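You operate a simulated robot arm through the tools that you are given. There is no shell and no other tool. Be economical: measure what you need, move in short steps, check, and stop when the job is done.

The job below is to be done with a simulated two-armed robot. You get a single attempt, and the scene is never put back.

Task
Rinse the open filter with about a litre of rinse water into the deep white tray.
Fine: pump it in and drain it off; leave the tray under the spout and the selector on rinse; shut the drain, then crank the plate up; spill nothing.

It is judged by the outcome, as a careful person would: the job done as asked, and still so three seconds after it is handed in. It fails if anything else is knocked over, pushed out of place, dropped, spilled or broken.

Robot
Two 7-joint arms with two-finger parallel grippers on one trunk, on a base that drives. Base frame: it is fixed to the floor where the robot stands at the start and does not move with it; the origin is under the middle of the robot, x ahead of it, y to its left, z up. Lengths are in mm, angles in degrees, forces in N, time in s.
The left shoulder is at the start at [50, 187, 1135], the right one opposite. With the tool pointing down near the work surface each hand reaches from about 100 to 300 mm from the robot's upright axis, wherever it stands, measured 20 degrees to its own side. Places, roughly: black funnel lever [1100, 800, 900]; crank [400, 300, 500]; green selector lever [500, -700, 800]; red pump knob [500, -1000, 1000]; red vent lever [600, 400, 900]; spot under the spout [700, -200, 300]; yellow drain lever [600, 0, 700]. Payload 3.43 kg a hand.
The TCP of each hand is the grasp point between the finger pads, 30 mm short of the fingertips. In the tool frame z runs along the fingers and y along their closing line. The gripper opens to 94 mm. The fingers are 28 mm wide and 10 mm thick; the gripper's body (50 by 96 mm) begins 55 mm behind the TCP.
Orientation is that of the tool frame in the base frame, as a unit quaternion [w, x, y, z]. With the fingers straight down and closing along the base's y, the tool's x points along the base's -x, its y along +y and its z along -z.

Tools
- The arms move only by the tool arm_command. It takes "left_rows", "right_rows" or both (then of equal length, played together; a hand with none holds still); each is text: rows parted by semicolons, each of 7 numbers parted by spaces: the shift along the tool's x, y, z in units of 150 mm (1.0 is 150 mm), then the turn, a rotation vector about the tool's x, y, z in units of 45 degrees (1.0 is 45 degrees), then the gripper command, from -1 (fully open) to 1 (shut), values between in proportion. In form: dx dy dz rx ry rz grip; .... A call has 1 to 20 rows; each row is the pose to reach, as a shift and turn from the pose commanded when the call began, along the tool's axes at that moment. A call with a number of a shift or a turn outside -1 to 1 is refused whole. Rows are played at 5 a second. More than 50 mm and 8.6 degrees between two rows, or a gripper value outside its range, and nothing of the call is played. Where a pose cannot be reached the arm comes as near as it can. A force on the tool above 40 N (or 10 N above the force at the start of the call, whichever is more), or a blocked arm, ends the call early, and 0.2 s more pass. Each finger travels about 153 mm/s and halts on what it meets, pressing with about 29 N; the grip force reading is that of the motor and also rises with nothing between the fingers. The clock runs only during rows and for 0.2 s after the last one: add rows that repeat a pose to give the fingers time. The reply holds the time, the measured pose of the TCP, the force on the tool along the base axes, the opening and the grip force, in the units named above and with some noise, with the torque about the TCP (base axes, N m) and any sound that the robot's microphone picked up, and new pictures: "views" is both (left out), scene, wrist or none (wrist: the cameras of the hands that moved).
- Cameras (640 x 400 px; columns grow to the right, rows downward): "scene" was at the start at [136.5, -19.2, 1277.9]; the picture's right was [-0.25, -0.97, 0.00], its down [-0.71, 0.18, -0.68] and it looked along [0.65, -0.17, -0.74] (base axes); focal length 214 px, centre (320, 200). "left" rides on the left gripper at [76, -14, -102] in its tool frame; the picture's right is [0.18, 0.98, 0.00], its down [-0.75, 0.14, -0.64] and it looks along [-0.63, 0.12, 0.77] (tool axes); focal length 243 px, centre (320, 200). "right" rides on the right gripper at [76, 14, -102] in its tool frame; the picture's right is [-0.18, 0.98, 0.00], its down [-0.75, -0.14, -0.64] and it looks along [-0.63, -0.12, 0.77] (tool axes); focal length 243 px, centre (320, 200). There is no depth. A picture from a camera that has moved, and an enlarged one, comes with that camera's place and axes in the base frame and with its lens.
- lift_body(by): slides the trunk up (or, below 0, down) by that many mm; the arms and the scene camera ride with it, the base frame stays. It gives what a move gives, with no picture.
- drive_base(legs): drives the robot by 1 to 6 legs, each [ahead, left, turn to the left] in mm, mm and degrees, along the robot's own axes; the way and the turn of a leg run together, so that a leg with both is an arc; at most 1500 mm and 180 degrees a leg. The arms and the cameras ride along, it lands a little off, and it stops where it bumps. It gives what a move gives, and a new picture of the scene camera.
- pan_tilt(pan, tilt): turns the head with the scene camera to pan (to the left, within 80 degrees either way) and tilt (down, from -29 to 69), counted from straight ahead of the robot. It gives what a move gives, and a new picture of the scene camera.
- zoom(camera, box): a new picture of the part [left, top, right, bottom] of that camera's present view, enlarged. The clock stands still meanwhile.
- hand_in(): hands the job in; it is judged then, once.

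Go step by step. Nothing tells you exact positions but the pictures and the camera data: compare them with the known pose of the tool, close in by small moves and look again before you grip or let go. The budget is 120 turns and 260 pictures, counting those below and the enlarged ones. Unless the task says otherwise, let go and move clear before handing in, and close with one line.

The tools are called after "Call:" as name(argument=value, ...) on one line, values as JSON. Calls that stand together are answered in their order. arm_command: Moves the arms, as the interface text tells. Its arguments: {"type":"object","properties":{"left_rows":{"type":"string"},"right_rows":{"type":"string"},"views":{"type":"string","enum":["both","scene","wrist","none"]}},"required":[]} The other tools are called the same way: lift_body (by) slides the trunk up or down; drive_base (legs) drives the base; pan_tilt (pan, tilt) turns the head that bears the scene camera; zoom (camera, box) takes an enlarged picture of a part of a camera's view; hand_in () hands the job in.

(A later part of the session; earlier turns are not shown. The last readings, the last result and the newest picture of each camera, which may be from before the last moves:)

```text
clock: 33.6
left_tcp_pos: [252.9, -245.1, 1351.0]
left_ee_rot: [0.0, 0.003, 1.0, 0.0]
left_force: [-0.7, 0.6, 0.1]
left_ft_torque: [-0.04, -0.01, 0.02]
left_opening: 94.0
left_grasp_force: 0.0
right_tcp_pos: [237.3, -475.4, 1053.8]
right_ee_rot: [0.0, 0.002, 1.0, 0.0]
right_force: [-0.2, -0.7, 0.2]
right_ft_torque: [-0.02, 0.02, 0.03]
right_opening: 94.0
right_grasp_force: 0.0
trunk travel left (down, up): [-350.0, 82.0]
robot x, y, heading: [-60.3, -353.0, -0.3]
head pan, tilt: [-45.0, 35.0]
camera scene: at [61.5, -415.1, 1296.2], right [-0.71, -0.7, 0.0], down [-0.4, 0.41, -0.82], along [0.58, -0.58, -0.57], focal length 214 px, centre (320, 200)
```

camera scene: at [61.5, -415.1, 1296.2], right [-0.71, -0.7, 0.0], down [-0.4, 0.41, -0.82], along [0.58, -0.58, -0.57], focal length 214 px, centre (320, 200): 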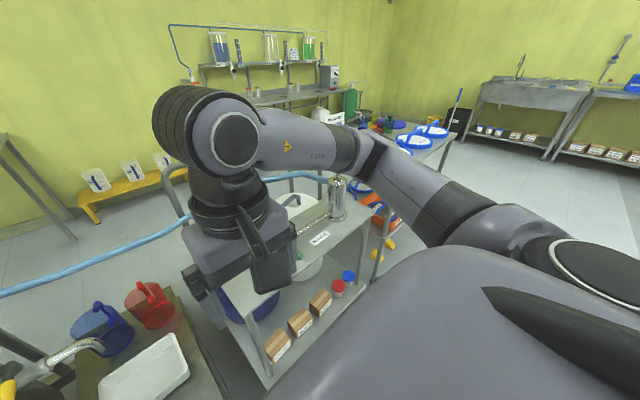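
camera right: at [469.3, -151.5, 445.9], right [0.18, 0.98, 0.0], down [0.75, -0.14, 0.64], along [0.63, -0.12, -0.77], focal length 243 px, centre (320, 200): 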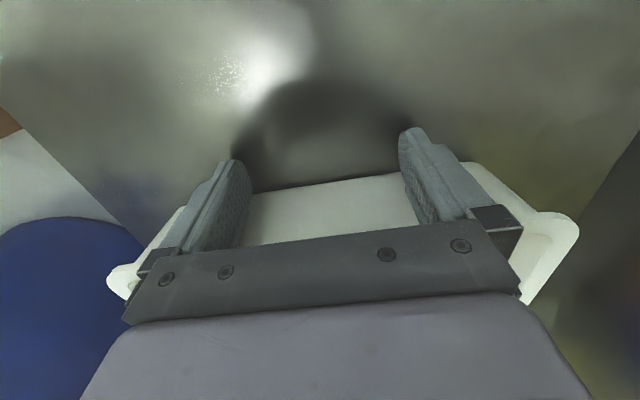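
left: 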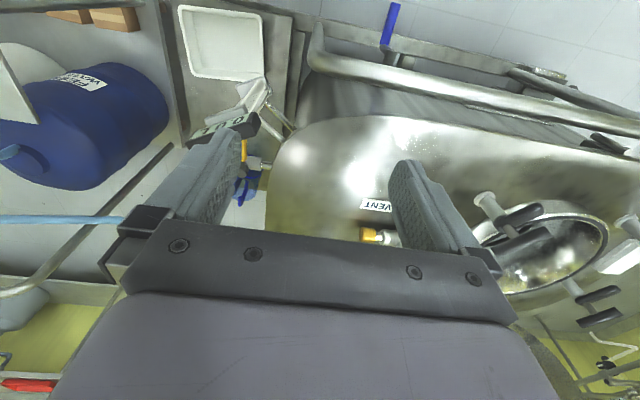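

The hand blocks the view; the way is clear, so I drive further right and look again.

Call:
drive_base(legs=[[0, -350, 0]])

Call:
pan_tilt(pan=-15, tilt=30)

```text
clock: 34.7
left_tcp_pos: [253.3, -266.2, 1352.6]
left_ee_rot: [0.0, 0.001, 1.0, -0.001]
left_force: [0.2, 0.2, 0.6]
left_ft_torque: [-0.01, 0.0, 0.0]
left_opening: 94.0
left_grasp_force: 0.1
right_tcp_pos: [238.1, -496.3, 1054.2]
right_ee_rot: [0.0, 0.003, 1.0, -0.001]
right_force: [-0.4, 0.3, 0.2]
right_ft_torque: [0.0, -0.03, 0.01]
right_opening: 93.8
right_grasp_force: 0.1
trunk travel left (down, up): [-350.0, 82.0]
robot x, y, heading: [-62.7, -368.8, -0.4]
head pan, tilt: [-45.0, 35.0]
stopped in leg 1: the robot was blocked; the commanded pose is now the measured one
camera scene: at [61.3, -435.8, 1296.2], right [-0.71, -0.7, 0.0], down [-0.4, 0.41, -0.82], along [0.58, -0.58, -0.57], focal length 214 px, centre (320, 200)
```

scene: 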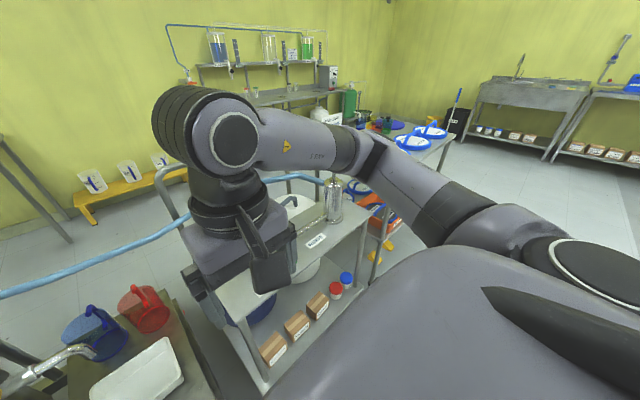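

```text
clock: 35.7
left_tcp_pos: [251.9, -265.8, 1352.3]
left_ee_rot: [0.001, 0.002, 1.0, -0.001]
left_force: [0.0, 0.0, 0.3]
left_ft_torque: [0.03, 0.02, 0.03]
left_opening: 93.9
left_grasp_force: 0.1
right_tcp_pos: [238.1, -494.3, 1053.5]
right_ee_rot: [0.001, 0.002, 1.0, 0.0]
right_force: [-0.1, 0.6, -0.4]
right_ft_torque: [0.03, 0.0, -0.04]
right_opening: 93.9
right_grasp_force: 0.2
trunk travel left (down, up): [-350.0, 82.0]
robot x, y, heading: [-61.3, -374.1, -0.5]
head pan, tilt: [-15.0, 30.0]
camera scene: at [86.5, -397.0, 1304.0], right [-0.26, -0.96, 0.0], down [-0.48, 0.13, -0.87], along [0.84, -0.23, -0.5], focal length 214 px, centre (320, 200)
```

scene: 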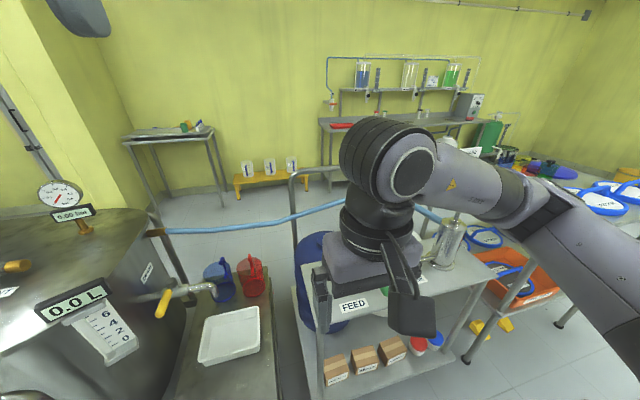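

The robot bumped something on its right. I back off a little and look to the right.

Call:
drive_base(legs=[[0, 30, 0], [-200, 0, 0]])

Call:
pan_tilt(pan=-75, tilt=30)

```text
clock: 37.5
left_tcp_pos: [136.8, -234.9, 1352.0]
left_ee_rot: [0.001, 0.002, 1.0, -0.001]
left_force: [-1.3, -0.4, 0.1]
left_ft_torque: [0.03, -0.03, 0.0]
left_opening: 94.0
left_grasp_force: 0.0
right_tcp_pos: [120.8, -463.1, 1053.9]
right_ee_rot: [0.001, 0.003, 1.0, 0.001]
right_force: [0.2, 0.1, -0.2]
right_ft_torque: [0.02, -0.02, 0.03]
right_opening: 94.0
right_grasp_force: 0.1
trunk travel left (down, up): [-350.0, 82.0]
robot x, y, heading: [-175.2, -343.0, -0.2]
head pan, tilt: [-15.0, 30.0]
stopped in leg 2: the robot was blocked; the commanded pose is now the measured one
camera scene: at [-30.3, -364.7, 1304.4], right [-0.26, -0.96, 0.0], down [-0.48, 0.13, -0.87], along [0.84, -0.23, -0.5], focal length 214 px, centre (320, 200)
```

scene: 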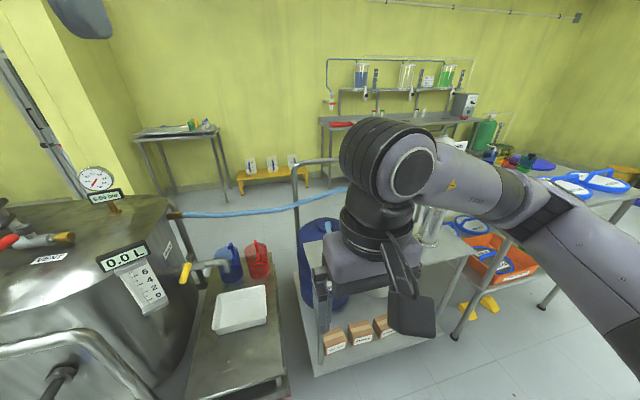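

```text
clock: 38.8
left_tcp_pos: [140.0, -233.2, 1350.5]
left_ee_rot: [0.0, 0.001, 1.0, -0.001]
left_force: [0.0, 0.5, 1.1]
left_ft_torque: [0.0, -0.02, 0.04]
left_opening: 94.0
left_grasp_force: 0.1
right_tcp_pos: [123.4, -462.1, 1054.0]
right_ee_rot: [0.001, 0.003, 1.0, 0.0]
right_force: [-0.1, 0.0, -0.8]
right_ft_torque: [0.01, 0.04, 0.03]
right_opening: 94.0
right_grasp_force: 0.0
trunk travel left (down, up): [-350.0, 82.0]
robot x, y, heading: [-177.4, -343.6, -0.5]
head pan, tilt: [-75.0, 30.0]
camera scene: at [-92.2, -428.4, 1304.0], right [-0.97, -0.25, 0.0], down [-0.13, 0.48, -0.87], along [0.22, -0.84, -0.5], focal length 214 px, centre (320, 200)
```

scene: 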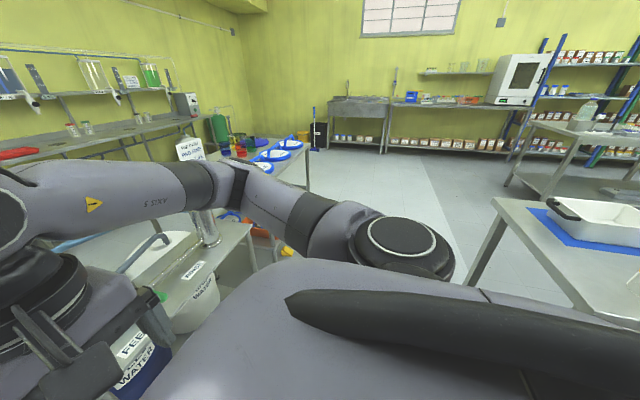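

There is a table behind right with another white tray on a blue mat. I look at it closely, since the task names the deep white tray.

Call:
zoom(camera="scene", box=[460, 150, 640, 290])

Call:
pan_tilt(pan=-80, tilt=10)

Call:
pan_tilt(pan=60, tilt=20)

```text
2.86 times, centred on (550, 220) of scene
camera zoom: at [-92.2, -428.4, 1304.0], right [-0.97, -0.25, 0.0], down [-0.13, 0.48, -0.87], along [0.22, -0.84, -0.5], focal length 613 px, centre (-337, 143)
```

zoom: 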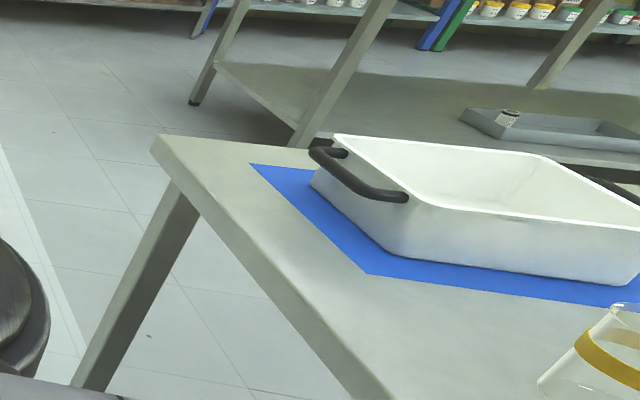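

```text
clock: 39.6
left_tcp_pos: [138.6, -233.6, 1351.3]
left_ee_rot: [0.0, 0.001, 1.0, 0.0]
left_force: [0.0, 1.0, 0.3]
left_ft_torque: [-0.01, 0.01, -0.02]
left_opening: 93.8
left_grasp_force: 0.2
right_tcp_pos: [122.9, -464.2, 1052.3]
right_ee_rot: [0.0, 0.004, 1.0, 0.0]
right_force: [0.3, 0.5, 0.9]
right_ft_torque: [0.03, 0.01, 0.0]
right_opening: 94.2
right_grasp_force: 0.0
trunk travel left (down, up): [-350.0, 82.0]
robot x, y, heading: [-176.5, -339.9, -0.3]
head pan, tilt: [-80.0, 10.0]
camera scene: at [-99.5, -432.6, 1336.3], right [-0.99, -0.17, 0.0], down [-0.03, 0.17, -0.98], along [0.17, -0.97, -0.17], focal length 214 px, centre (320, 200)
```

scene: 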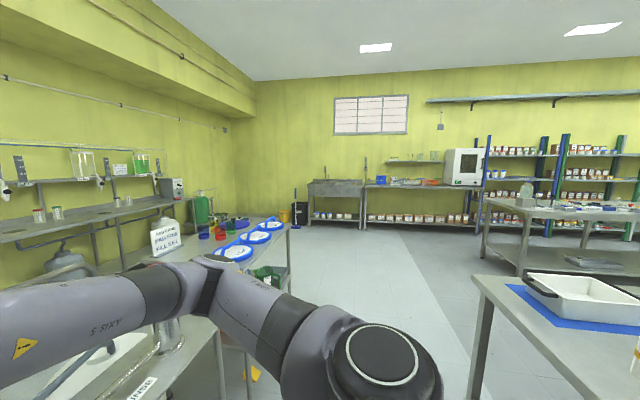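

```text
clock: 41.9
left_tcp_pos: [138.9, -233.2, 1351.9]
left_ee_rot: [0.0, 0.0, 1.0, 0.0]
left_force: [0.6, 0.0, 0.8]
left_ft_torque: [0.01, 0.02, -0.03]
left_opening: 93.9
left_grasp_force: 0.2
right_tcp_pos: [122.1, -463.6, 1053.2]
right_ee_rot: [0.0, 0.003, 1.0, 0.0]
right_force: [0.6, 0.1, 0.9]
right_ft_torque: [-0.01, -0.02, 0.0]
right_opening: 94.1
right_grasp_force: 0.1
trunk travel left (down, up): [-350.0, 82.0]
robot x, y, heading: [-176.3, -338.6, -0.4]
head pan, tilt: [60.0, 20.0]
camera scene: at [-68.3, -260.6, 1320.1], right [0.86, -0.5, 0.0], down [-0.17, -0.3, -0.94], along [0.47, 0.81, -0.34], focal length 214 px, centre (320, 200)
```

scene: 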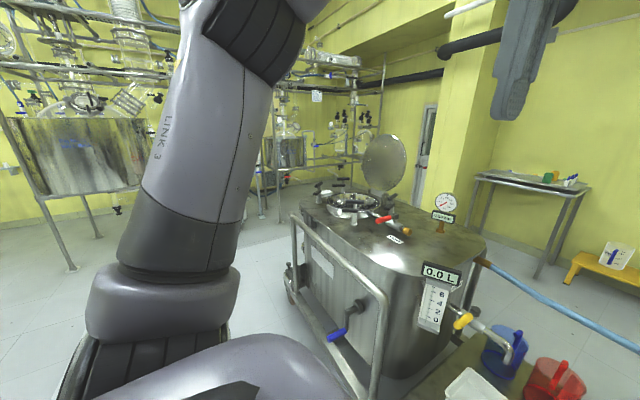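

I check with the wrist cameras for what lies low to the right and ahead, and read the cards by the pump.

Call:
zoom(camera="right", box=[0, 0, 640, 400])

Call:
zoom(camera="left", box=[0, 0, 640, 400])

Call:
pan_tilt(pan=-80, tilt=45)

Call:
zoom(camera="scene", box=[440, 60, 640, 260])

```text
1.00 times, centred on (320, 200) of right (not enlarged: the box is as wide or as high as the picture)
camera zoom: at [47.9, -448.7, 1156.4], right [0.19, 0.98, 0.0], down [0.75, -0.15, 0.64], along [0.63, -0.12, -0.77], focal length 243 px, centre (320, 200)
```

zoom: 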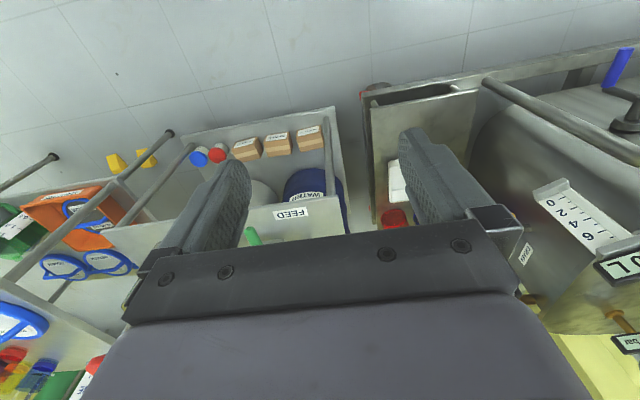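

```text
1.00 times, centred on (320, 200) of left (not enlarged: the box is as wide or as high as the picture)
camera zoom: at [63.6, -246.5, 1453.9], right [-0.18, 0.98, 0.0], down [0.75, 0.14, 0.64], along [0.63, 0.12, -0.77], focal length 243 px, centre (320, 200)
```

zoom: 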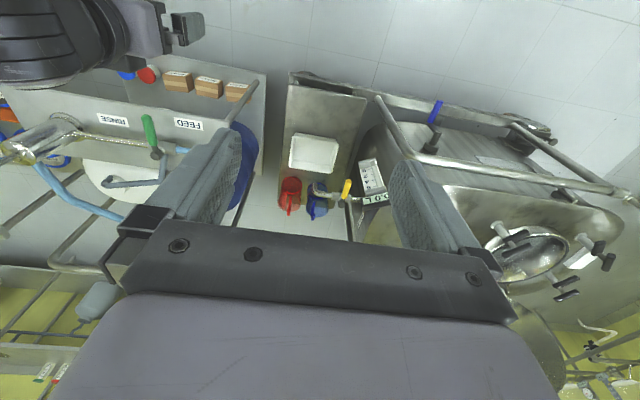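

```text
clock: 44.1
left_tcp_pos: [140.0, -233.3, 1350.6]
left_ee_rot: [0.0, 0.001, 1.0, 0.0]
left_force: [-1.1, 0.2, 0.0]
left_ft_torque: [-0.01, 0.01, 0.02]
left_opening: 94.0
left_grasp_force: 0.2
right_tcp_pos: [122.9, -463.7, 1053.2]
right_ee_rot: [0.0, 0.003, 1.0, 0.0]
right_force: [0.2, -1.0, -0.4]
right_ft_torque: [-0.03, -0.03, 0.02]
right_opening: 94.0
right_grasp_force: 0.1
trunk travel left (down, up): [-350.0, 82.0]
robot x, y, heading: [-176.8, -339.8, -0.4]
head pan, tilt: [-80.0, 45.0]
camera scene: at [-101.5, -421.1, 1281.4], right [-0.99, -0.17, 0.0], down [-0.12, 0.7, -0.71], along [0.12, -0.7, -0.71], focal length 214 px, centre (320, 200)
```

scene: 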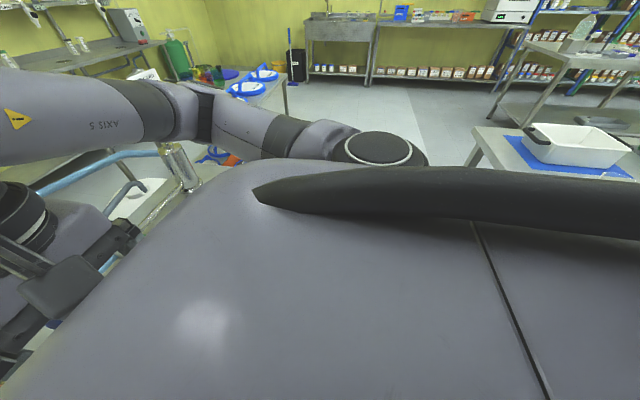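

```text
2.00 times, centred on (540, 160) of scene
camera zoom: at [-101.5, -421.1, 1281.4], right [-0.99, -0.17, 0.0], down [-0.12, 0.7, -0.71], along [0.12, -0.7, -0.71], focal length 429 px, centre (-120, 280)
```

zoom: 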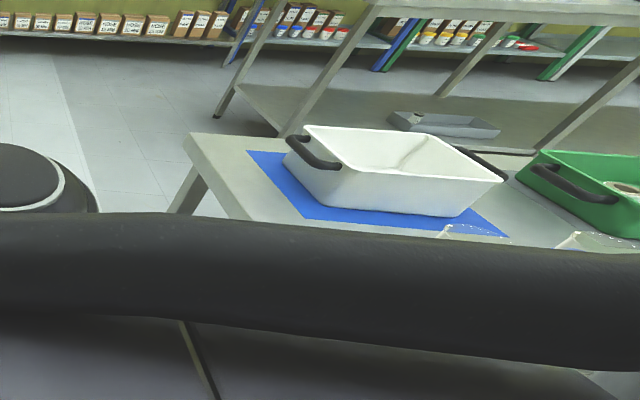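

The handled trays behind belong to another bench; the tray on the stand is the one by the spout. My right elbow probably met the pump rod, so I drive right while staying well back.

Call:
drive_base(legs=[[30, 0, 0], [0, -300, 0]])

Call:
pan_tilt(pan=-30, tilt=25)

```text
clock: 46.8
left_tcp_pos: [189.8, -433.6, 1351.6]
left_ee_rot: [0.0, 0.002, 1.0, 0.0]
left_force: [0.0, -0.1, -0.6]
left_ft_torque: [-0.04, 0.06, -0.03]
left_opening: 94.1
left_grasp_force: 0.1
right_tcp_pos: [172.0, -662.8, 1053.7]
right_ee_rot: [0.0, 0.004, 1.0, 0.001]
right_force: [-0.8, 0.2, -0.1]
right_ft_torque: [0.0, 0.01, -0.01]
right_opening: 93.9
right_grasp_force: 0.0
trunk travel left (down, up): [-350.0, 82.0]
robot x, y, heading: [-132.1, -537.8, -0.3]
head pan, tilt: [-80.0, 45.0]
stopped in leg 2: the robot was blocked; the commanded pose is now the measured one
camera scene: at [-52.0, -620.3, 1281.3], right [-0.99, -0.17, 0.0], down [-0.12, 0.7, -0.71], along [0.12, -0.7, -0.71], focal length 214 px, centre (320, 200)
```

scene: 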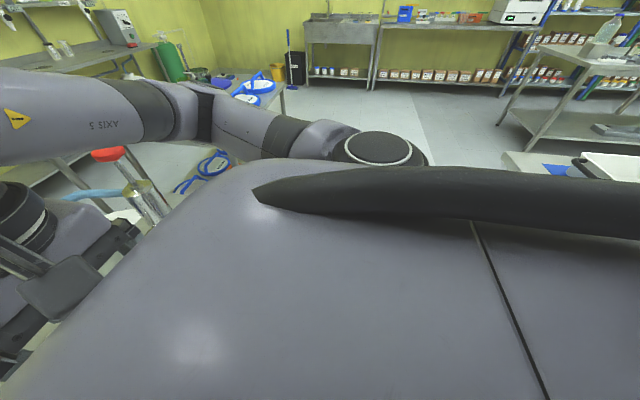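

```text
clock: 48.0
left_tcp_pos: [188.8, -433.1, 1350.9]
left_ee_rot: [0.001, 0.002, 1.0, -0.001]
left_force: [0.0, 0.0, -0.1]
left_ft_torque: [-0.01, 0.03, 0.01]
left_opening: 94.2
left_grasp_force: 0.1
right_tcp_pos: [170.8, -662.0, 1054.3]
right_ee_rot: [0.0, 0.004, 1.0, 0.001]
right_force: [0.5, -0.3, -0.1]
right_ft_torque: [-0.03, -0.01, -0.04]
right_opening: 94.2
right_grasp_force: 0.0
trunk travel left (down, up): [-350.0, 82.0]
robot x, y, heading: [-124.9, -539.3, -0.3]
head pan, tilt: [-30.0, 25.0]
camera scene: at [13.2, -586.5, 1311.9], right [-0.51, -0.86, 0.0], down [-0.36, 0.21, -0.91], along [0.78, -0.46, -0.42], focal length 214 px, centre (320, 200)
```

scene: 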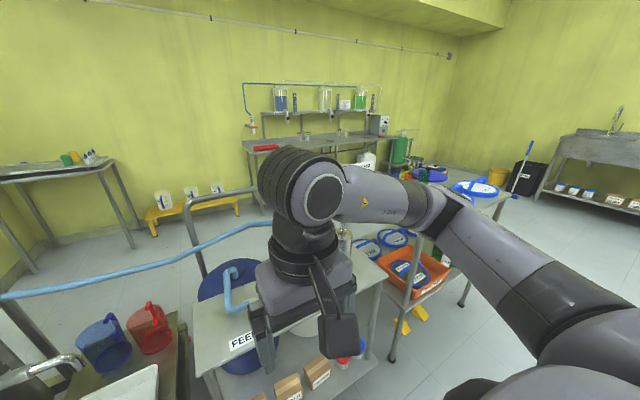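

The drive stopped again with nothing visible ahead. I turn the right hand so its camera looks to the right and down, to find what is in the way.

Call:
arm_command(right_rows="0 0 0 0 0 0.18 -1;0 0 0 0 0 0.36 -1;0 0 0 0 0 0.54 -1;0 0 0 0 0 0.72 -1;0 0 0 0 0 0.9 -1", views="none")

Call:
arm_command(right_rows="0 0 0 0 0 0.18 -1;0 0 0 0 0 0.36 -1;0 0 0 0 0 0.54 -1;0 0 0 0 0 0.72 -1;0 0 0 0 0 0.9 -1", views="both")

```text
clock: 49.2
left_tcp_pos: [188.2, -433.4, 1351.8]
left_ee_rot: [0.0, 0.001, 1.0, -0.002]
left_force: [-0.6, -0.2, 0.5]
left_ft_torque: [-0.02, -0.04, 0.02]
left_opening: 94.2
left_grasp_force: 0.0
right_tcp_pos: [172.0, -662.3, 1053.6]
right_ee_rot: [-0.001, 0.351, 0.936, 0.001]
right_force: [-0.4, 0.3, 0.1]
right_ft_torque: [0.01, 0.0, 0.03]
right_opening: 93.8
right_grasp_force: 0.0
trunk travel left (down, up): [-350.0, 82.0]
robot x, y, heading: [-126.1, -541.2, -0.5]
head pan, tilt: [-30.0, 25.0]
```

```text
clock: 50.4
left_tcp_pos: [187.9, -431.3, 1351.2]
left_ee_rot: [0.001, 0.002, 1.0, -0.001]
left_force: [0.7, 0.2, 0.1]
left_ft_torque: [-0.01, 0.03, -0.02]
left_opening: 93.7
left_grasp_force: 0.1
right_tcp_pos: [172.0, -662.5, 1054.0]
right_ee_rot: [0.0, 0.654, 0.756, 0.0]
right_force: [-0.1, -0.1, 0.2]
right_ft_torque: [-0.03, -0.01, -0.02]
right_opening: 94.0
right_grasp_force: 0.0
trunk travel left (down, up): [-350.0, 82.0]
robot x, y, heading: [-129.4, -540.7, -0.8]
head pan, tilt: [-30.0, 25.0]
camera scene: at [13.3, -586.4, 1312.0], right [-0.51, -0.86, 0.0], down [-0.36, 0.21, -0.91], along [0.78, -0.46, -0.42], focal length 214 px, centre (320, 200)
camera right: at [175.7, -585.3, 1156.4], right [1.0, -0.04, 0.0], down [-0.03, -0.77, 0.64], along [-0.03, -0.64, -0.77], focal length 243 px, centre (320, 200)
```

scene: 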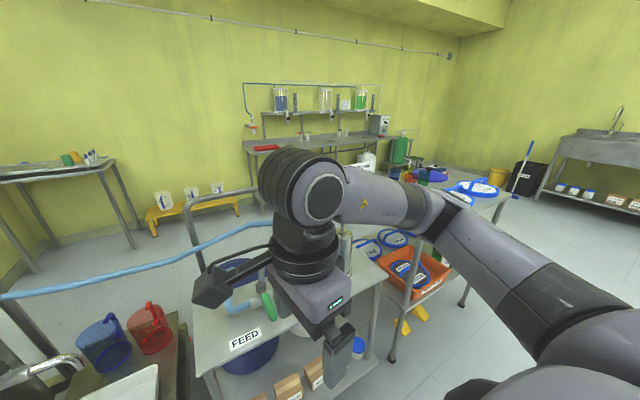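
right: 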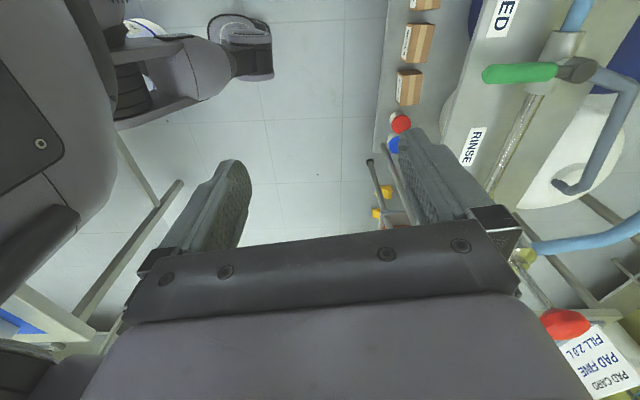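

The knob is at about [507, -952, 1006]. I enlarge the knob, the selector and the card seen by the right wrist camera.

Call:
zoom(camera="right", box=[480, 200, 640, 400])

Call:
zoom(camera="right", box=[440, 0, 640, 220])

Call:
drive_base(legs=[[100, 0, 0]])

```text
2.00 times, centred on (560, 300) of right
camera zoom: at [175.7, -585.3, 1156.4], right [1.0, -0.04, 0.0], down [-0.03, -0.77, 0.64], along [-0.03, -0.64, -0.77], focal length 485 px, centre (-160, 0)
```

zoom: 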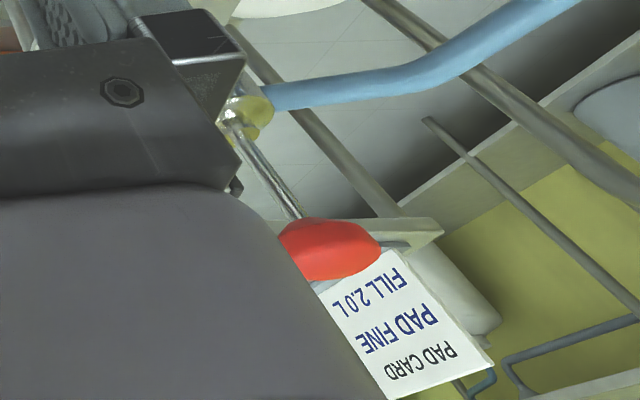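

```text
1.82 times, centred on (540, 110) of right
camera zoom: at [175.7, -585.3, 1156.4], right [1.0, -0.04, 0.0], down [-0.03, -0.77, 0.64], along [-0.03, -0.64, -0.77], focal length 441 px, centre (-80, 364)
```

zoom: 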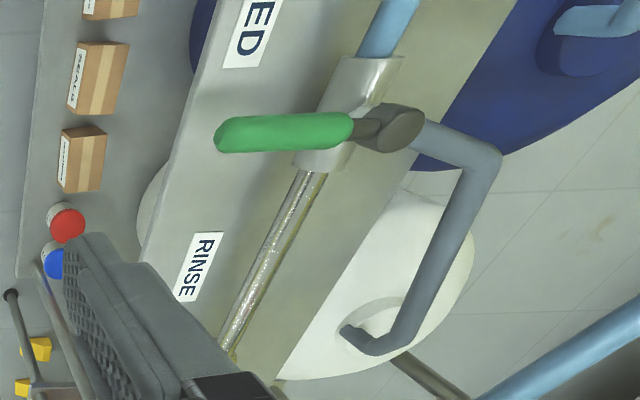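

```text
clock: 51.6
left_tcp_pos: [287.3, -433.4, 1351.5]
left_ee_rot: [0.0, 0.002, 1.0, 0.0]
left_force: [0.7, 0.5, -0.3]
left_ft_torque: [0.0, 0.02, -0.01]
left_opening: 93.9
left_grasp_force: 0.1
right_tcp_pos: [270.9, -662.6, 1053.1]
right_ee_rot: [-0.001, 0.652, 0.758, 0.001]
right_force: [0.4, 0.4, 0.1]
right_ft_torque: [0.01, 0.01, -0.01]
right_opening: 93.9
right_grasp_force: 0.0
trunk travel left (down, up): [-350.0, 82.0]
robot x, y, heading: [-30.0, -542.7, -0.8]
head pan, tilt: [-30.0, 25.0]
camera scene: at [113.4, -587.3, 1311.8], right [-0.51, -0.86, 0.0], down [-0.37, 0.21, -0.91], along [0.78, -0.46, -0.42], focal length 214 px, centre (320, 200)
```

scene: 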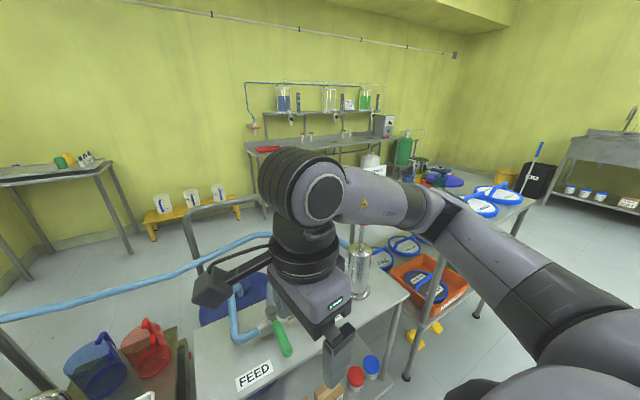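

The green lever points straight out between FEED and RINSE, with its tip at about [394, -672, 805]; it has to go over to RINSE. I close the right hand and bring it to the FEED side of the lever, above it.

Call:
arm_command(right_rows="0.03 0.25 0 0 0 0 1;0.06 0.5 0.1 0 0 0 1;0.1 0.75 0.3 0 0 0 1;0.134 0.98 0.6 0 0 0 1;0.134 0.98 0.8 0 0 0 1", views="both")

```text
refused: row 4 steps farther than a row can; nothing moved
```

Call:
arm_command(right_rows="0.03 0.25 0 0 0 0 1;0.06 0.5 0.1 0 0 0 1;0.1 0.75 0.25 0 0 0 1;0.134 0.98 0.4 0 0 0 1;0.134 0.98 0.6 0 0 0 1;0.134 0.98 0.8 0 0 0 1", views="both")

```text
clock: 53.0
left_tcp_pos: [288.9, -433.6, 1351.2]
left_ee_rot: [0.0, 0.002, 1.0, -0.001]
left_force: [-0.1, -0.2, 0.5]
left_ft_torque: [0.02, 0.04, 0.03]
left_opening: 94.1
left_grasp_force: 0.1
right_tcp_pos: [412.5, -622.4, 932.9]
right_ee_rot: [0.0, 0.652, 0.758, 0.001]
right_force: [0.2, -0.5, 1.0]
right_ft_torque: [0.02, 0.0, -0.01]
right_opening: 0.0
right_grasp_force: 28.8
trunk travel left (down, up): [-350.0, 82.0]
robot x, y, heading: [-25.4, -541.1, -0.4]
head pan, tilt: [-30.0, 25.0]
camera scene: at [112.6, -587.3, 1312.0], right [-0.51, -0.86, 0.0], down [-0.36, 0.21, -0.91], along [0.78, -0.46, -0.42], focal length 214 px, centre (320, 200)
camera right: at [415.7, -545.3, 1035.4], right [1.0, -0.04, 0.0], down [-0.03, -0.77, 0.64], along [-0.02, -0.64, -0.77], focal length 243 px, centre (320, 200)
```

scene: 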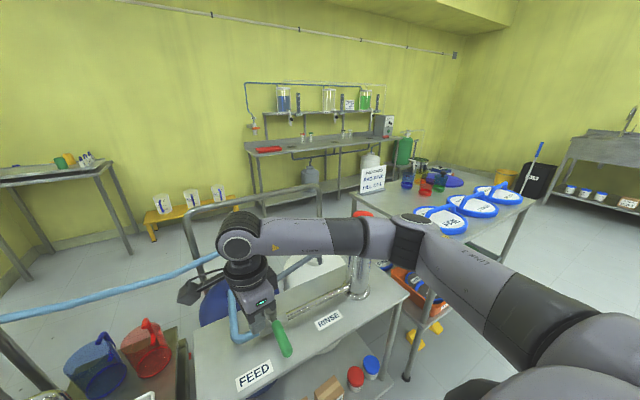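
right: 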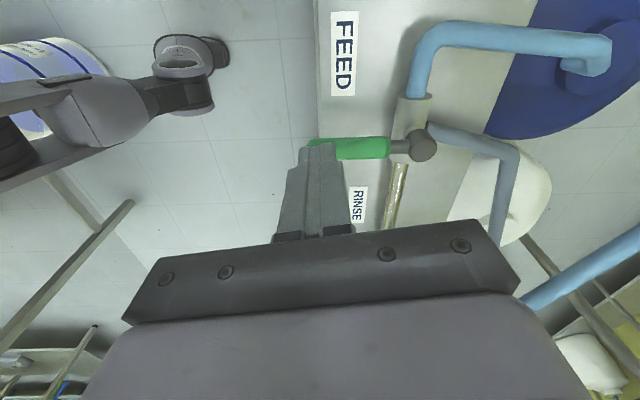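

The lever sits at y -668, x 404 to 490. I lower the closed fingers beside it on the FEED side.

Call:
arm_command(right_rows="0.0 0.07 0.2 0 0 0 1;0 0.07 0.5 0 0 0 1;0 0.07 0.82 0 0 0 1", views="both")

```text
clock: 53.8
left_tcp_pos: [287.7, -434.5, 1351.6]
left_ee_rot: [0.0, 0.003, 1.0, 0.0]
left_force: [0.1, 0.5, 0.0]
left_ft_torque: [-0.02, 0.0, 0.0]
left_opening: 94.0
left_grasp_force: 0.0
right_tcp_pos: [421.5, -620.3, 809.5]
right_ee_rot: [-0.001, 0.653, 0.758, 0.0]
right_force: [-0.1, -0.5, 0.5]
right_ft_torque: [0.0, -0.02, 0.0]
right_opening: 0.0
right_grasp_force: 28.9
trunk travel left (down, up): [-350.0, 82.0]
robot x, y, heading: [-27.8, -540.7, -0.4]
head pan, tilt: [-30.0, 25.0]
camera scene: at [112.7, -587.4, 1312.0], right [-0.51, -0.86, 0.0], down [-0.36, 0.21, -0.91], along [0.78, -0.46, -0.42], focal length 214 px, centre (320, 200)
camera right: at [425.2, -543.5, 913.0], right [1.0, -0.04, 0.0], down [-0.03, -0.77, 0.64], along [-0.02, -0.64, -0.77], focal length 243 px, centre (320, 200)
```

scene: 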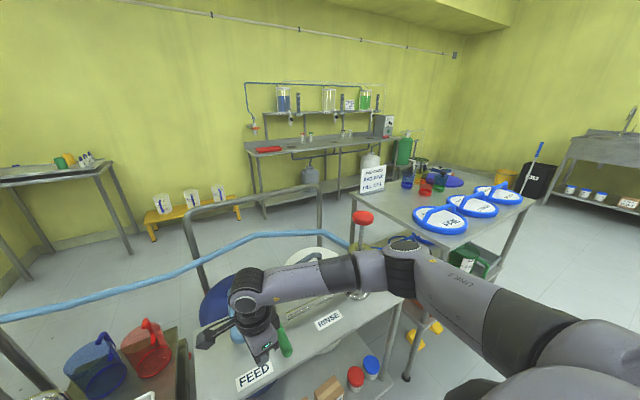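
right: 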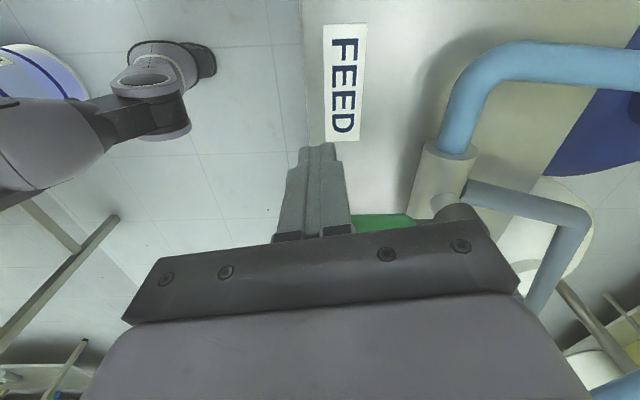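

The lever is at about z 790. I lower 12 mm and push the lever round towards RINSE in an arc, up to about 45 degrees.

Call:
arm_command(right_rows="0 0 0.08 0 0 0 1;-0.145 -0.019 0.08 0 0 0 1;-0.21 -0.045 0.08 0 0 0 1;-0.28 -0.066 0.08 0 0 0 1;-0.35 -0.074 0.08 0 0 0 1;-0.423 -0.077 0.08 0 0 0 1;-0.495 -0.065 0.08 0 0 0 1;-0.565 -0.048 0.08 0 0 0 1", views="both")

Call:
zoom(camera="scene", box=[180, 200, 420, 400])

```text
clock: 55.6
left_tcp_pos: [287.5, -433.7, 1352.3]
left_ee_rot: [0.001, 0.002, 1.0, -0.001]
left_force: [0.1, -0.1, 0.4]
left_ft_torque: [0.0, -0.02, 0.02]
left_opening: 94.0
left_grasp_force: 0.1
right_tcp_pos: [429.1, -704.9, 798.9]
right_ee_rot: [-0.001, 0.653, 0.757, 0.001]
right_force: [-0.2, 1.1, 0.3]
right_ft_torque: [0.01, 0.01, 0.0]
right_opening: 0.0
right_grasp_force: 29.1
trunk travel left (down, up): [-350.0, 82.0]
robot x, y, heading: [-25.8, -540.0, -0.7]
head pan, tilt: [-30.0, 25.0]
camera scene: at [112.4, -587.4, 1312.0], right [-0.51, -0.86, 0.0], down [-0.36, 0.21, -0.91], along [0.78, -0.46, -0.42], focal length 214 px, centre (320, 200)
camera right: at [432.4, -628.4, 900.5], right [1.0, -0.04, 0.0], down [-0.03, -0.77, 0.64], along [-0.02, -0.64, -0.77], focal length 243 px, centre (320, 200)
```

scene: 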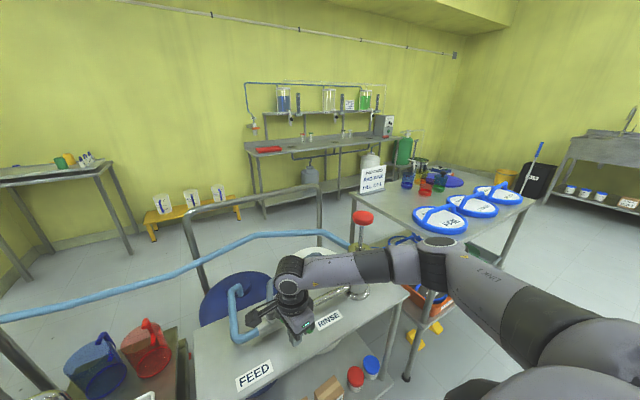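
right: 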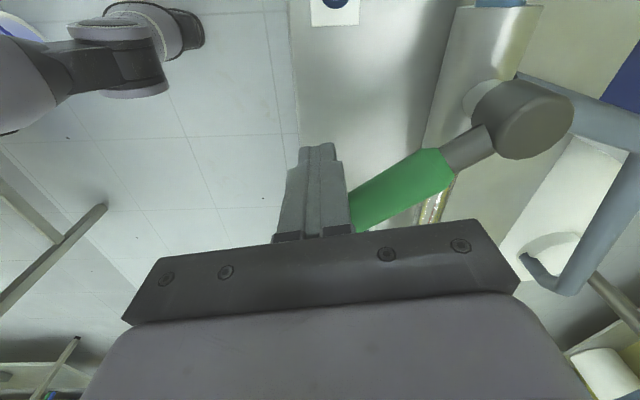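

```text
2.00 times, centred on (300, 300) of scene
camera zoom: at [112.4, -587.4, 1312.0], right [-0.51, -0.86, 0.0], down [-0.36, 0.21, -0.91], along [0.78, -0.46, -0.42], focal length 429 px, centre (360, 0)
```

zoom: 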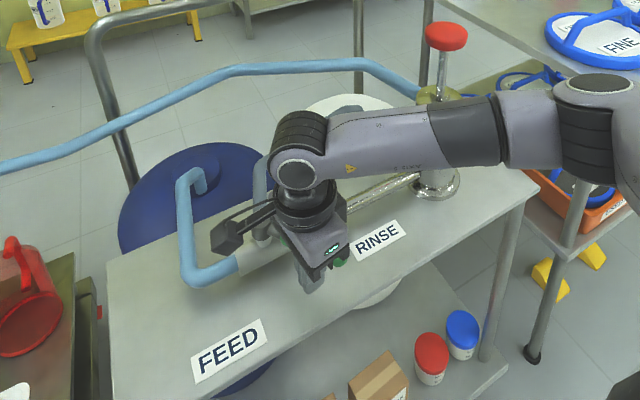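

The lever turns easily and is at about 45–50 degrees. I go on a bit to find its stop.

Call:
arm_command(right_rows="-0.06 0.02 0 0 0 0 1;-0.125 0.045 0 0 0 0 1", views="wrist")

```text
clock: 56.2
left_tcp_pos: [287.6, -433.9, 1351.1]
left_ee_rot: [0.0, 0.003, 1.0, 0.0]
left_force: [0.2, -0.5, 0.6]
left_ft_torque: [0.01, -0.02, -0.02]
left_opening: 93.8
left_grasp_force: 0.0
right_tcp_pos: [438.4, -721.2, 799.1]
right_ee_rot: [0.0, 0.653, 0.757, 0.0]
right_force: [0.1, 0.7, 0.1]
right_ft_torque: [-0.02, 0.01, 0.0]
right_opening: 0.0
right_grasp_force: 29.1
trunk travel left (down, up): [-350.0, 82.0]
robot x, y, heading: [-25.5, -538.6, -0.5]
head pan, tilt: [-30.0, 25.0]
camera right: at [442.3, -645.4, 901.0], right [1.0, -0.04, 0.0], down [-0.03, -0.77, 0.64], along [-0.02, -0.64, -0.77], focal length 243 px, centre (320, 200)
```

right: 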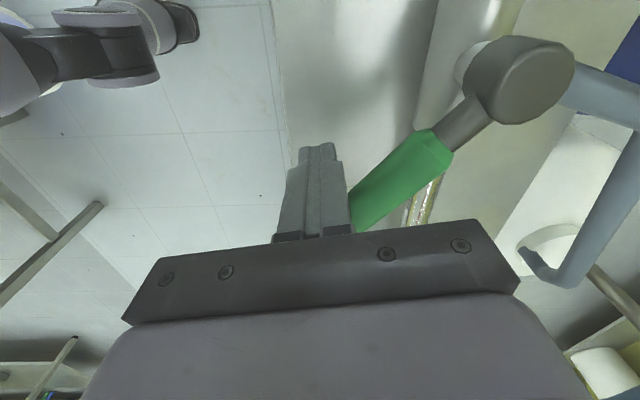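

No stop yet; I continue to about 75 degrees.

Call:
arm_command(right_rows="-0.06 0.045 0 0 0 0 1;-0.115 0.095 0 0 0 0 1", views="wrist")

```text
clock: 56.8
left_tcp_pos: [286.8, -435.1, 1351.5]
left_ee_rot: [0.0, 0.003, 1.0, -0.001]
left_force: [-0.1, -0.2, 0.5]
left_ft_torque: [-0.02, -0.02, 0.02]
left_opening: 93.8
left_grasp_force: 0.2
right_tcp_pos: [454.3, -738.2, 797.8]
right_ee_rot: [0.0, 0.653, 0.758, 0.001]
right_force: [-0.7, 1.3, 0.0]
right_ft_torque: [0.0, -0.01, -0.02]
right_opening: 0.1
right_grasp_force: 28.9
trunk travel left (down, up): [-350.0, 82.0]
robot x, y, heading: [-24.7, -536.4, -0.6]
head pan, tilt: [-30.0, 25.0]
camera right: at [458.7, -660.5, 901.2], right [1.0, -0.04, 0.0], down [-0.03, -0.77, 0.64], along [-0.02, -0.64, -0.77], focal length 243 px, centre (320, 200)
```

right: 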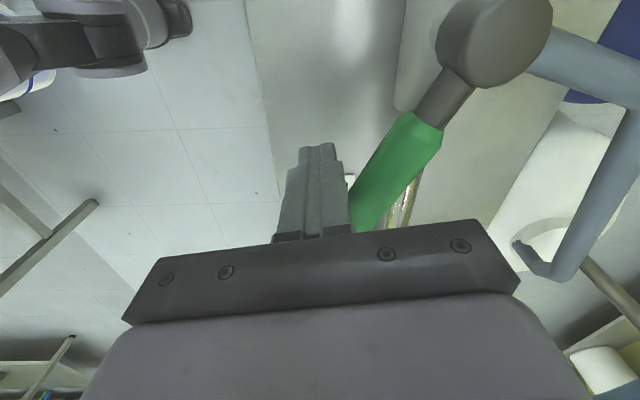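

Still free; I go further towards 90 degrees, watching the force.

Call:
arm_command(right_rows="-0.05 0.055 0 0 0 0 1;-0.085 0.115 0 0 0 0 1;-0.1 0.17 0 0 0 0 1", views="wrist")

```text
clock: 57.6
left_tcp_pos: [287.1, -433.4, 1352.7]
left_ee_rot: [-0.001, 0.003, 1.0, -0.002]
left_force: [0.5, 0.1, -1.2]
left_ft_torque: [0.0, 0.02, 0.0]
left_opening: 94.1
left_grasp_force: 0.1
right_tcp_pos: [482.8, -748.1, 797.5]
right_ee_rot: [-0.001, 0.653, 0.757, 0.0]
right_force: [-0.1, 0.4, -0.4]
right_ft_torque: [0.01, 0.02, 0.0]
right_opening: 0.0
right_grasp_force: 29.1
trunk travel left (down, up): [-350.0, 82.0]
robot x, y, heading: [-28.0, -545.4, -0.4]
head pan, tilt: [-30.0, 25.0]
camera right: at [486.3, -671.6, 901.2], right [1.0, -0.04, 0.0], down [-0.03, -0.77, 0.64], along [-0.02, -0.64, -0.77], focal length 243 px, centre (320, 200)
```

right: 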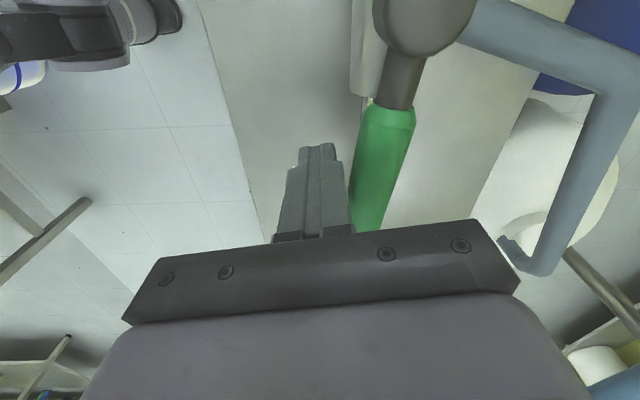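

It is now nearly in line with the pump pipe. I push a little further to feel for the end stop.

Call:
arm_command(right_rows="-0.0 0.05 0 0 0 0 1;0 0.1 0 0 0 0 1;0 0.14 0 0 0 0 1", views="wrist")

```text
clock: 58.4
left_tcp_pos: [284.5, -434.4, 1353.0]
left_ee_rot: [0.002, 0.002, 1.0, -0.001]
left_force: [-0.4, -0.9, 0.2]
left_ft_torque: [-0.02, 0.0, -0.01]
left_opening: 94.1
left_grasp_force: 0.0
right_tcp_pos: [493.2, -746.5, 798.3]
right_ee_rot: [-0.006, 0.653, 0.757, -0.008]
right_force: [-20.6, -2.9, 16.9]
right_ft_torque: [-0.19, -0.24, -0.29]
right_opening: 0.1
right_grasp_force: 28.9
trunk travel left (down, up): [-350.0, 82.0]
robot x, y, heading: [-32.0, -541.0, -0.6]
head pan, tilt: [-30.0, 25.0]
stopped in row 3 (right hand): the force on the tool passed its limit at 42 N (the readings are from after the stop); the commanded pose is now the measured one
camera right: at [500.6, -669.0, 901.2], right [1.0, -0.04, -0.02], down [-0.02, -0.76, 0.65], along [-0.04, -0.64, -0.76], focal length 243 px, centre (320, 200)
```

right: 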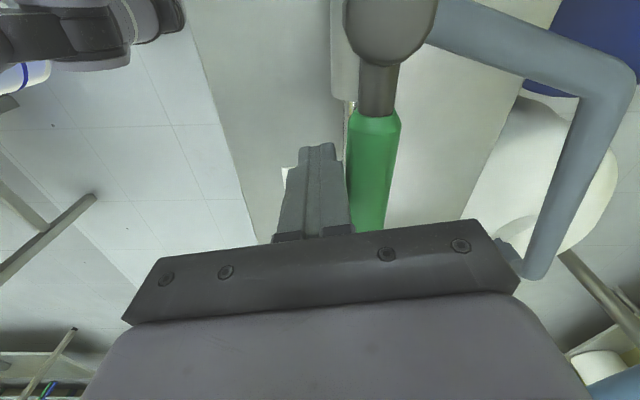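

The stop is reached with the lever fully on the RINSE side. I back off and rise clear.

Call:
arm_command(right_rows="0 -0.1 0 0 0 0 1;0 -0.25 0 0 0 0 1;0 -0.25 -0.3 0 0 0 1;0 -0.25 -0.6 0 0 0 1;0 -0.25 -0.9 0 0 0 1", views="none")

Call:
arm_command(right_rows="0 -0.25 0 0 0 0 1;0 -0.5 -0.2 0 0 0 1;0 -0.75 -0.4 0 0 0 1;0 -0.8 -0.7 0 0 0 -1;0 -0.8 -0.7 0 0 0 -1", views="both")

Call:
zoom(camera="scene", box=[180, 180, 440, 400])

```text
clock: 59.6
left_tcp_pos: [287.0, -433.8, 1351.8]
left_ee_rot: [0.001, 0.004, 1.0, -0.001]
left_force: [0.2, 0.3, -0.6]
left_ft_torque: [-0.01, 0.04, 0.04]
left_opening: 94.0
left_grasp_force: 0.1
right_tcp_pos: [464.7, -751.4, 933.1]
right_ee_rot: [-0.006, 0.654, 0.757, -0.007]
right_force: [0.7, 0.2, -0.9]
right_ft_torque: [0.0, -0.02, 0.0]
right_opening: 0.0
right_grasp_force: 28.4
trunk travel left (down, up): [-350.0, 82.0]
robot x, y, heading: [-28.8, -541.0, -0.5]
head pan, tilt: [-30.0, 25.0]
```

```text
clock: 60.8
left_tcp_pos: [287.5, -434.5, 1351.3]
left_ee_rot: [0.001, 0.003, 1.0, -0.001]
left_force: [0.0, -0.7, -0.6]
left_ft_torque: [0.01, 0.0, -0.02]
left_opening: 94.1
left_grasp_force: 0.0
right_tcp_pos: [345.2, -768.1, 1040.5]
right_ee_rot: [-0.007, 0.653, 0.757, -0.006]
right_force: [0.7, -0.4, 0.5]
right_ft_torque: [0.0, 0.0, -0.04]
right_opening: 94.1
right_grasp_force: 0.0
trunk travel left (down, up): [-350.0, 82.0]
robot x, y, heading: [-30.9, -546.1, -0.4]
head pan, tilt: [-30.0, 25.0]
camera scene: at [111.7, -587.8, 1312.0], right [-0.51, -0.86, 0.0], down [-0.36, 0.21, -0.91], along [0.78, -0.46, -0.42], focal length 214 px, centre (320, 200)
camera right: at [351.5, -691.6, 1142.5], right [1.0, -0.04, -0.02], down [-0.02, -0.76, 0.65], along [-0.04, -0.64, -0.76], focal length 243 px, centre (320, 200)
```

scene: 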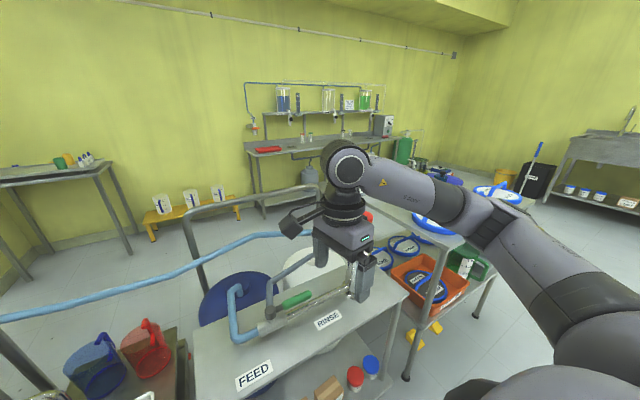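
right: 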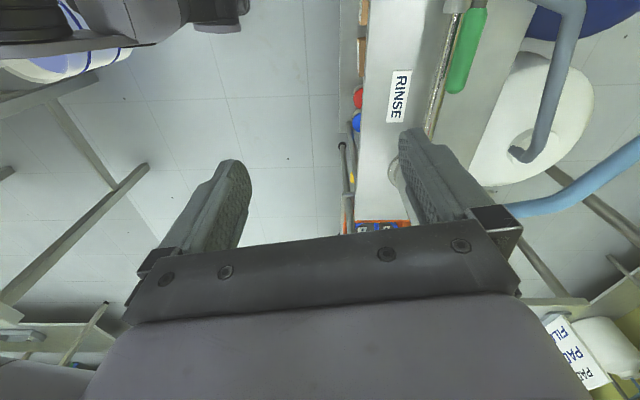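

```text
1.82 times, centred on (310, 290) of scene
camera zoom: at [111.7, -587.8, 1312.0], right [-0.51, -0.86, 0.0], down [-0.36, 0.21, -0.91], along [0.78, -0.46, -0.42], focal length 390 px, centre (338, 36)
```

zoom: 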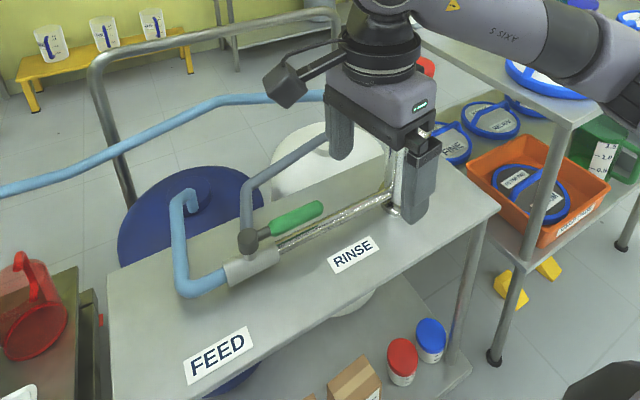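

The selector lies on RINSE along the pipe. Next I bring the right hand, turned back to the default orientation, in front of the pump knob and view it.

Call:
arm_command(right_rows="-0.12 0.01 -0.1 0 0 -0.18 -1;-0.24 0.02 -0.2 0 0 -0.36 -1;-0.36 0.03 -0.3 0 0 -0.54 -1;-0.48 0.04 -0.4 0 0 -0.72 -1;-0.61 0.04 -0.4 0 0 -0.9 -1", views="none")

Call:
arm_command(right_rows="0 0 0 0 0 -0.18 -1;0 0 0 0 0 -0.36 -1;0 0 0 0 0 -0.54 -1;0 0 0 0 0 -0.72 -1;0 0 0 0 0 -0.9 -1", views="both")

```text
clock: 62.0
left_tcp_pos: [287.2, -435.7, 1352.1]
left_ee_rot: [0.002, 0.004, 1.0, -0.001]
left_force: [-0.6, 0.0, 0.0]
left_ft_torque: [0.0, -0.03, -0.02]
left_opening: 94.1
left_grasp_force: 0.0
right_tcp_pos: [366.9, -860.5, 1099.6]
right_ee_rot: [-0.008, 0.35, 0.937, -0.004]
right_force: [-1.3, 0.4, 1.0]
right_ft_torque: [0.0, 0.01, 0.0]
right_opening: 94.0
right_grasp_force: 0.1
trunk travel left (down, up): [-350.0, 82.0]
robot x, y, heading: [-29.0, -544.0, -0.4]
head pan, tilt: [-30.0, 25.0]
```

```text
clock: 63.2
left_tcp_pos: [286.8, -434.2, 1352.2]
left_ee_rot: [0.0, 0.004, 1.0, -0.001]
left_force: [-0.7, -0.8, 0.0]
left_ft_torque: [0.03, -0.02, 0.01]
left_opening: 94.0
left_grasp_force: 0.0
right_tcp_pos: [367.3, -858.6, 1099.9]
right_ee_rot: [-0.009, 0.004, 1.0, -0.001]
right_force: [-0.3, 0.6, -0.9]
right_ft_torque: [0.0, 0.02, 0.02]
right_opening: 94.1
right_grasp_force: 0.0
trunk travel left (down, up): [-350.0, 82.0]
robot x, y, heading: [-26.6, -537.8, -0.3]
head pan, tilt: [-30.0, 25.0]
camera scene: at [111.7, -587.6, 1312.0], right [-0.51, -0.86, 0.0], down [-0.36, 0.21, -0.91], along [0.78, -0.46, -0.42], focal length 214 px, centre (320, 200)
camera right: at [293.4, -843.6, 1203.5], right [0.19, 0.98, -0.01], down [0.76, -0.15, 0.63], along [0.62, -0.13, -0.78], focal length 243 px, centre (320, 200)
```

scene: 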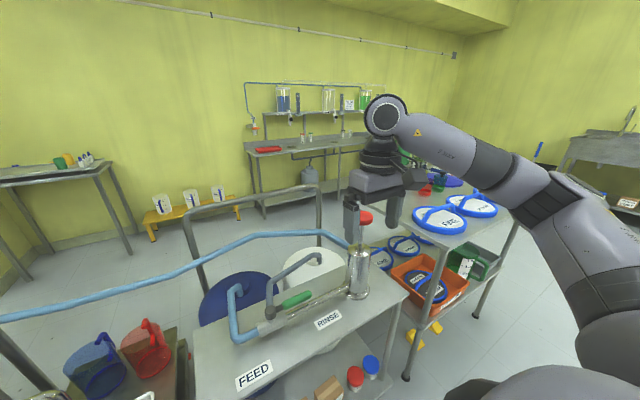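
right: 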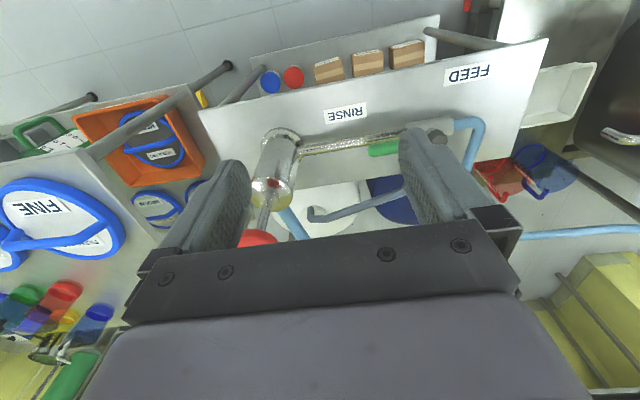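

The knob is at about [499, -964, 1010] on a vertical rod. I move above it with the fingers open.

Call:
arm_command(right_rows="-0.2 -0.18 0 0 0 0 -1;-0.42 -0.36 0 0 0 0 -1;-0.65 -0.54 0 0 0 0 -1;-0.88 -0.71 0 0 0 0 -1", views="both")

```text
clock: 64.2
left_tcp_pos: [287.7, -433.7, 1351.2]
left_ee_rot: [0.0, 0.004, 1.0, 0.0]
left_force: [-1.0, 0.2, -0.4]
left_ft_torque: [0.02, 0.03, 0.0]
left_opening: 93.7
left_grasp_force: 0.0
right_tcp_pos: [500.6, -964.0, 1095.8]
right_ee_rot: [-0.01, 0.005, 1.0, -0.003]
right_force: [-0.3, 0.1, -1.5]
right_ft_torque: [0.03, 0.06, -0.04]
right_opening: 94.0
right_grasp_force: 0.0
trunk travel left (down, up): [-350.0, 82.0]
robot x, y, heading: [-29.1, -542.8, -0.4]
head pan, tilt: [-30.0, 25.0]
camera scene: at [112.2, -587.4, 1311.9], right [-0.51, -0.86, 0.0], down [-0.36, 0.21, -0.91], along [0.78, -0.46, -0.42], focal length 214 px, centre (320, 200)
camera right: at [427.0, -949.9, 1200.2], right [0.19, 0.98, -0.01], down [0.76, -0.15, 0.63], along [0.61, -0.13, -0.78], focal length 243 px, centre (320, 200)
```

scene: 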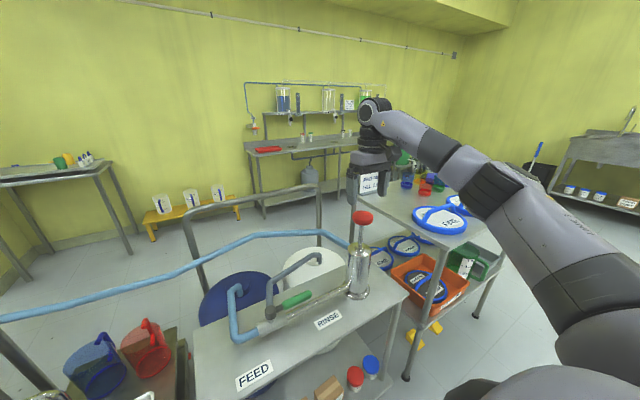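
right: 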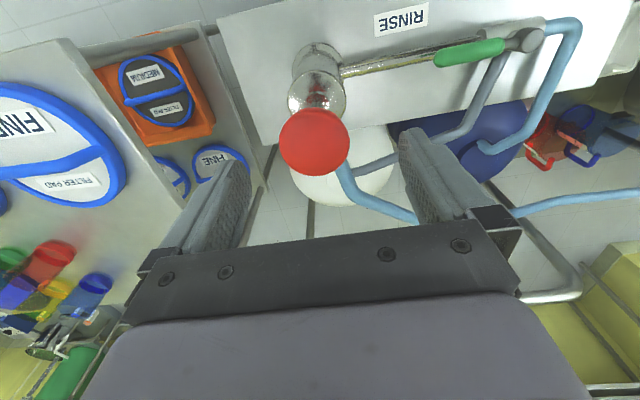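

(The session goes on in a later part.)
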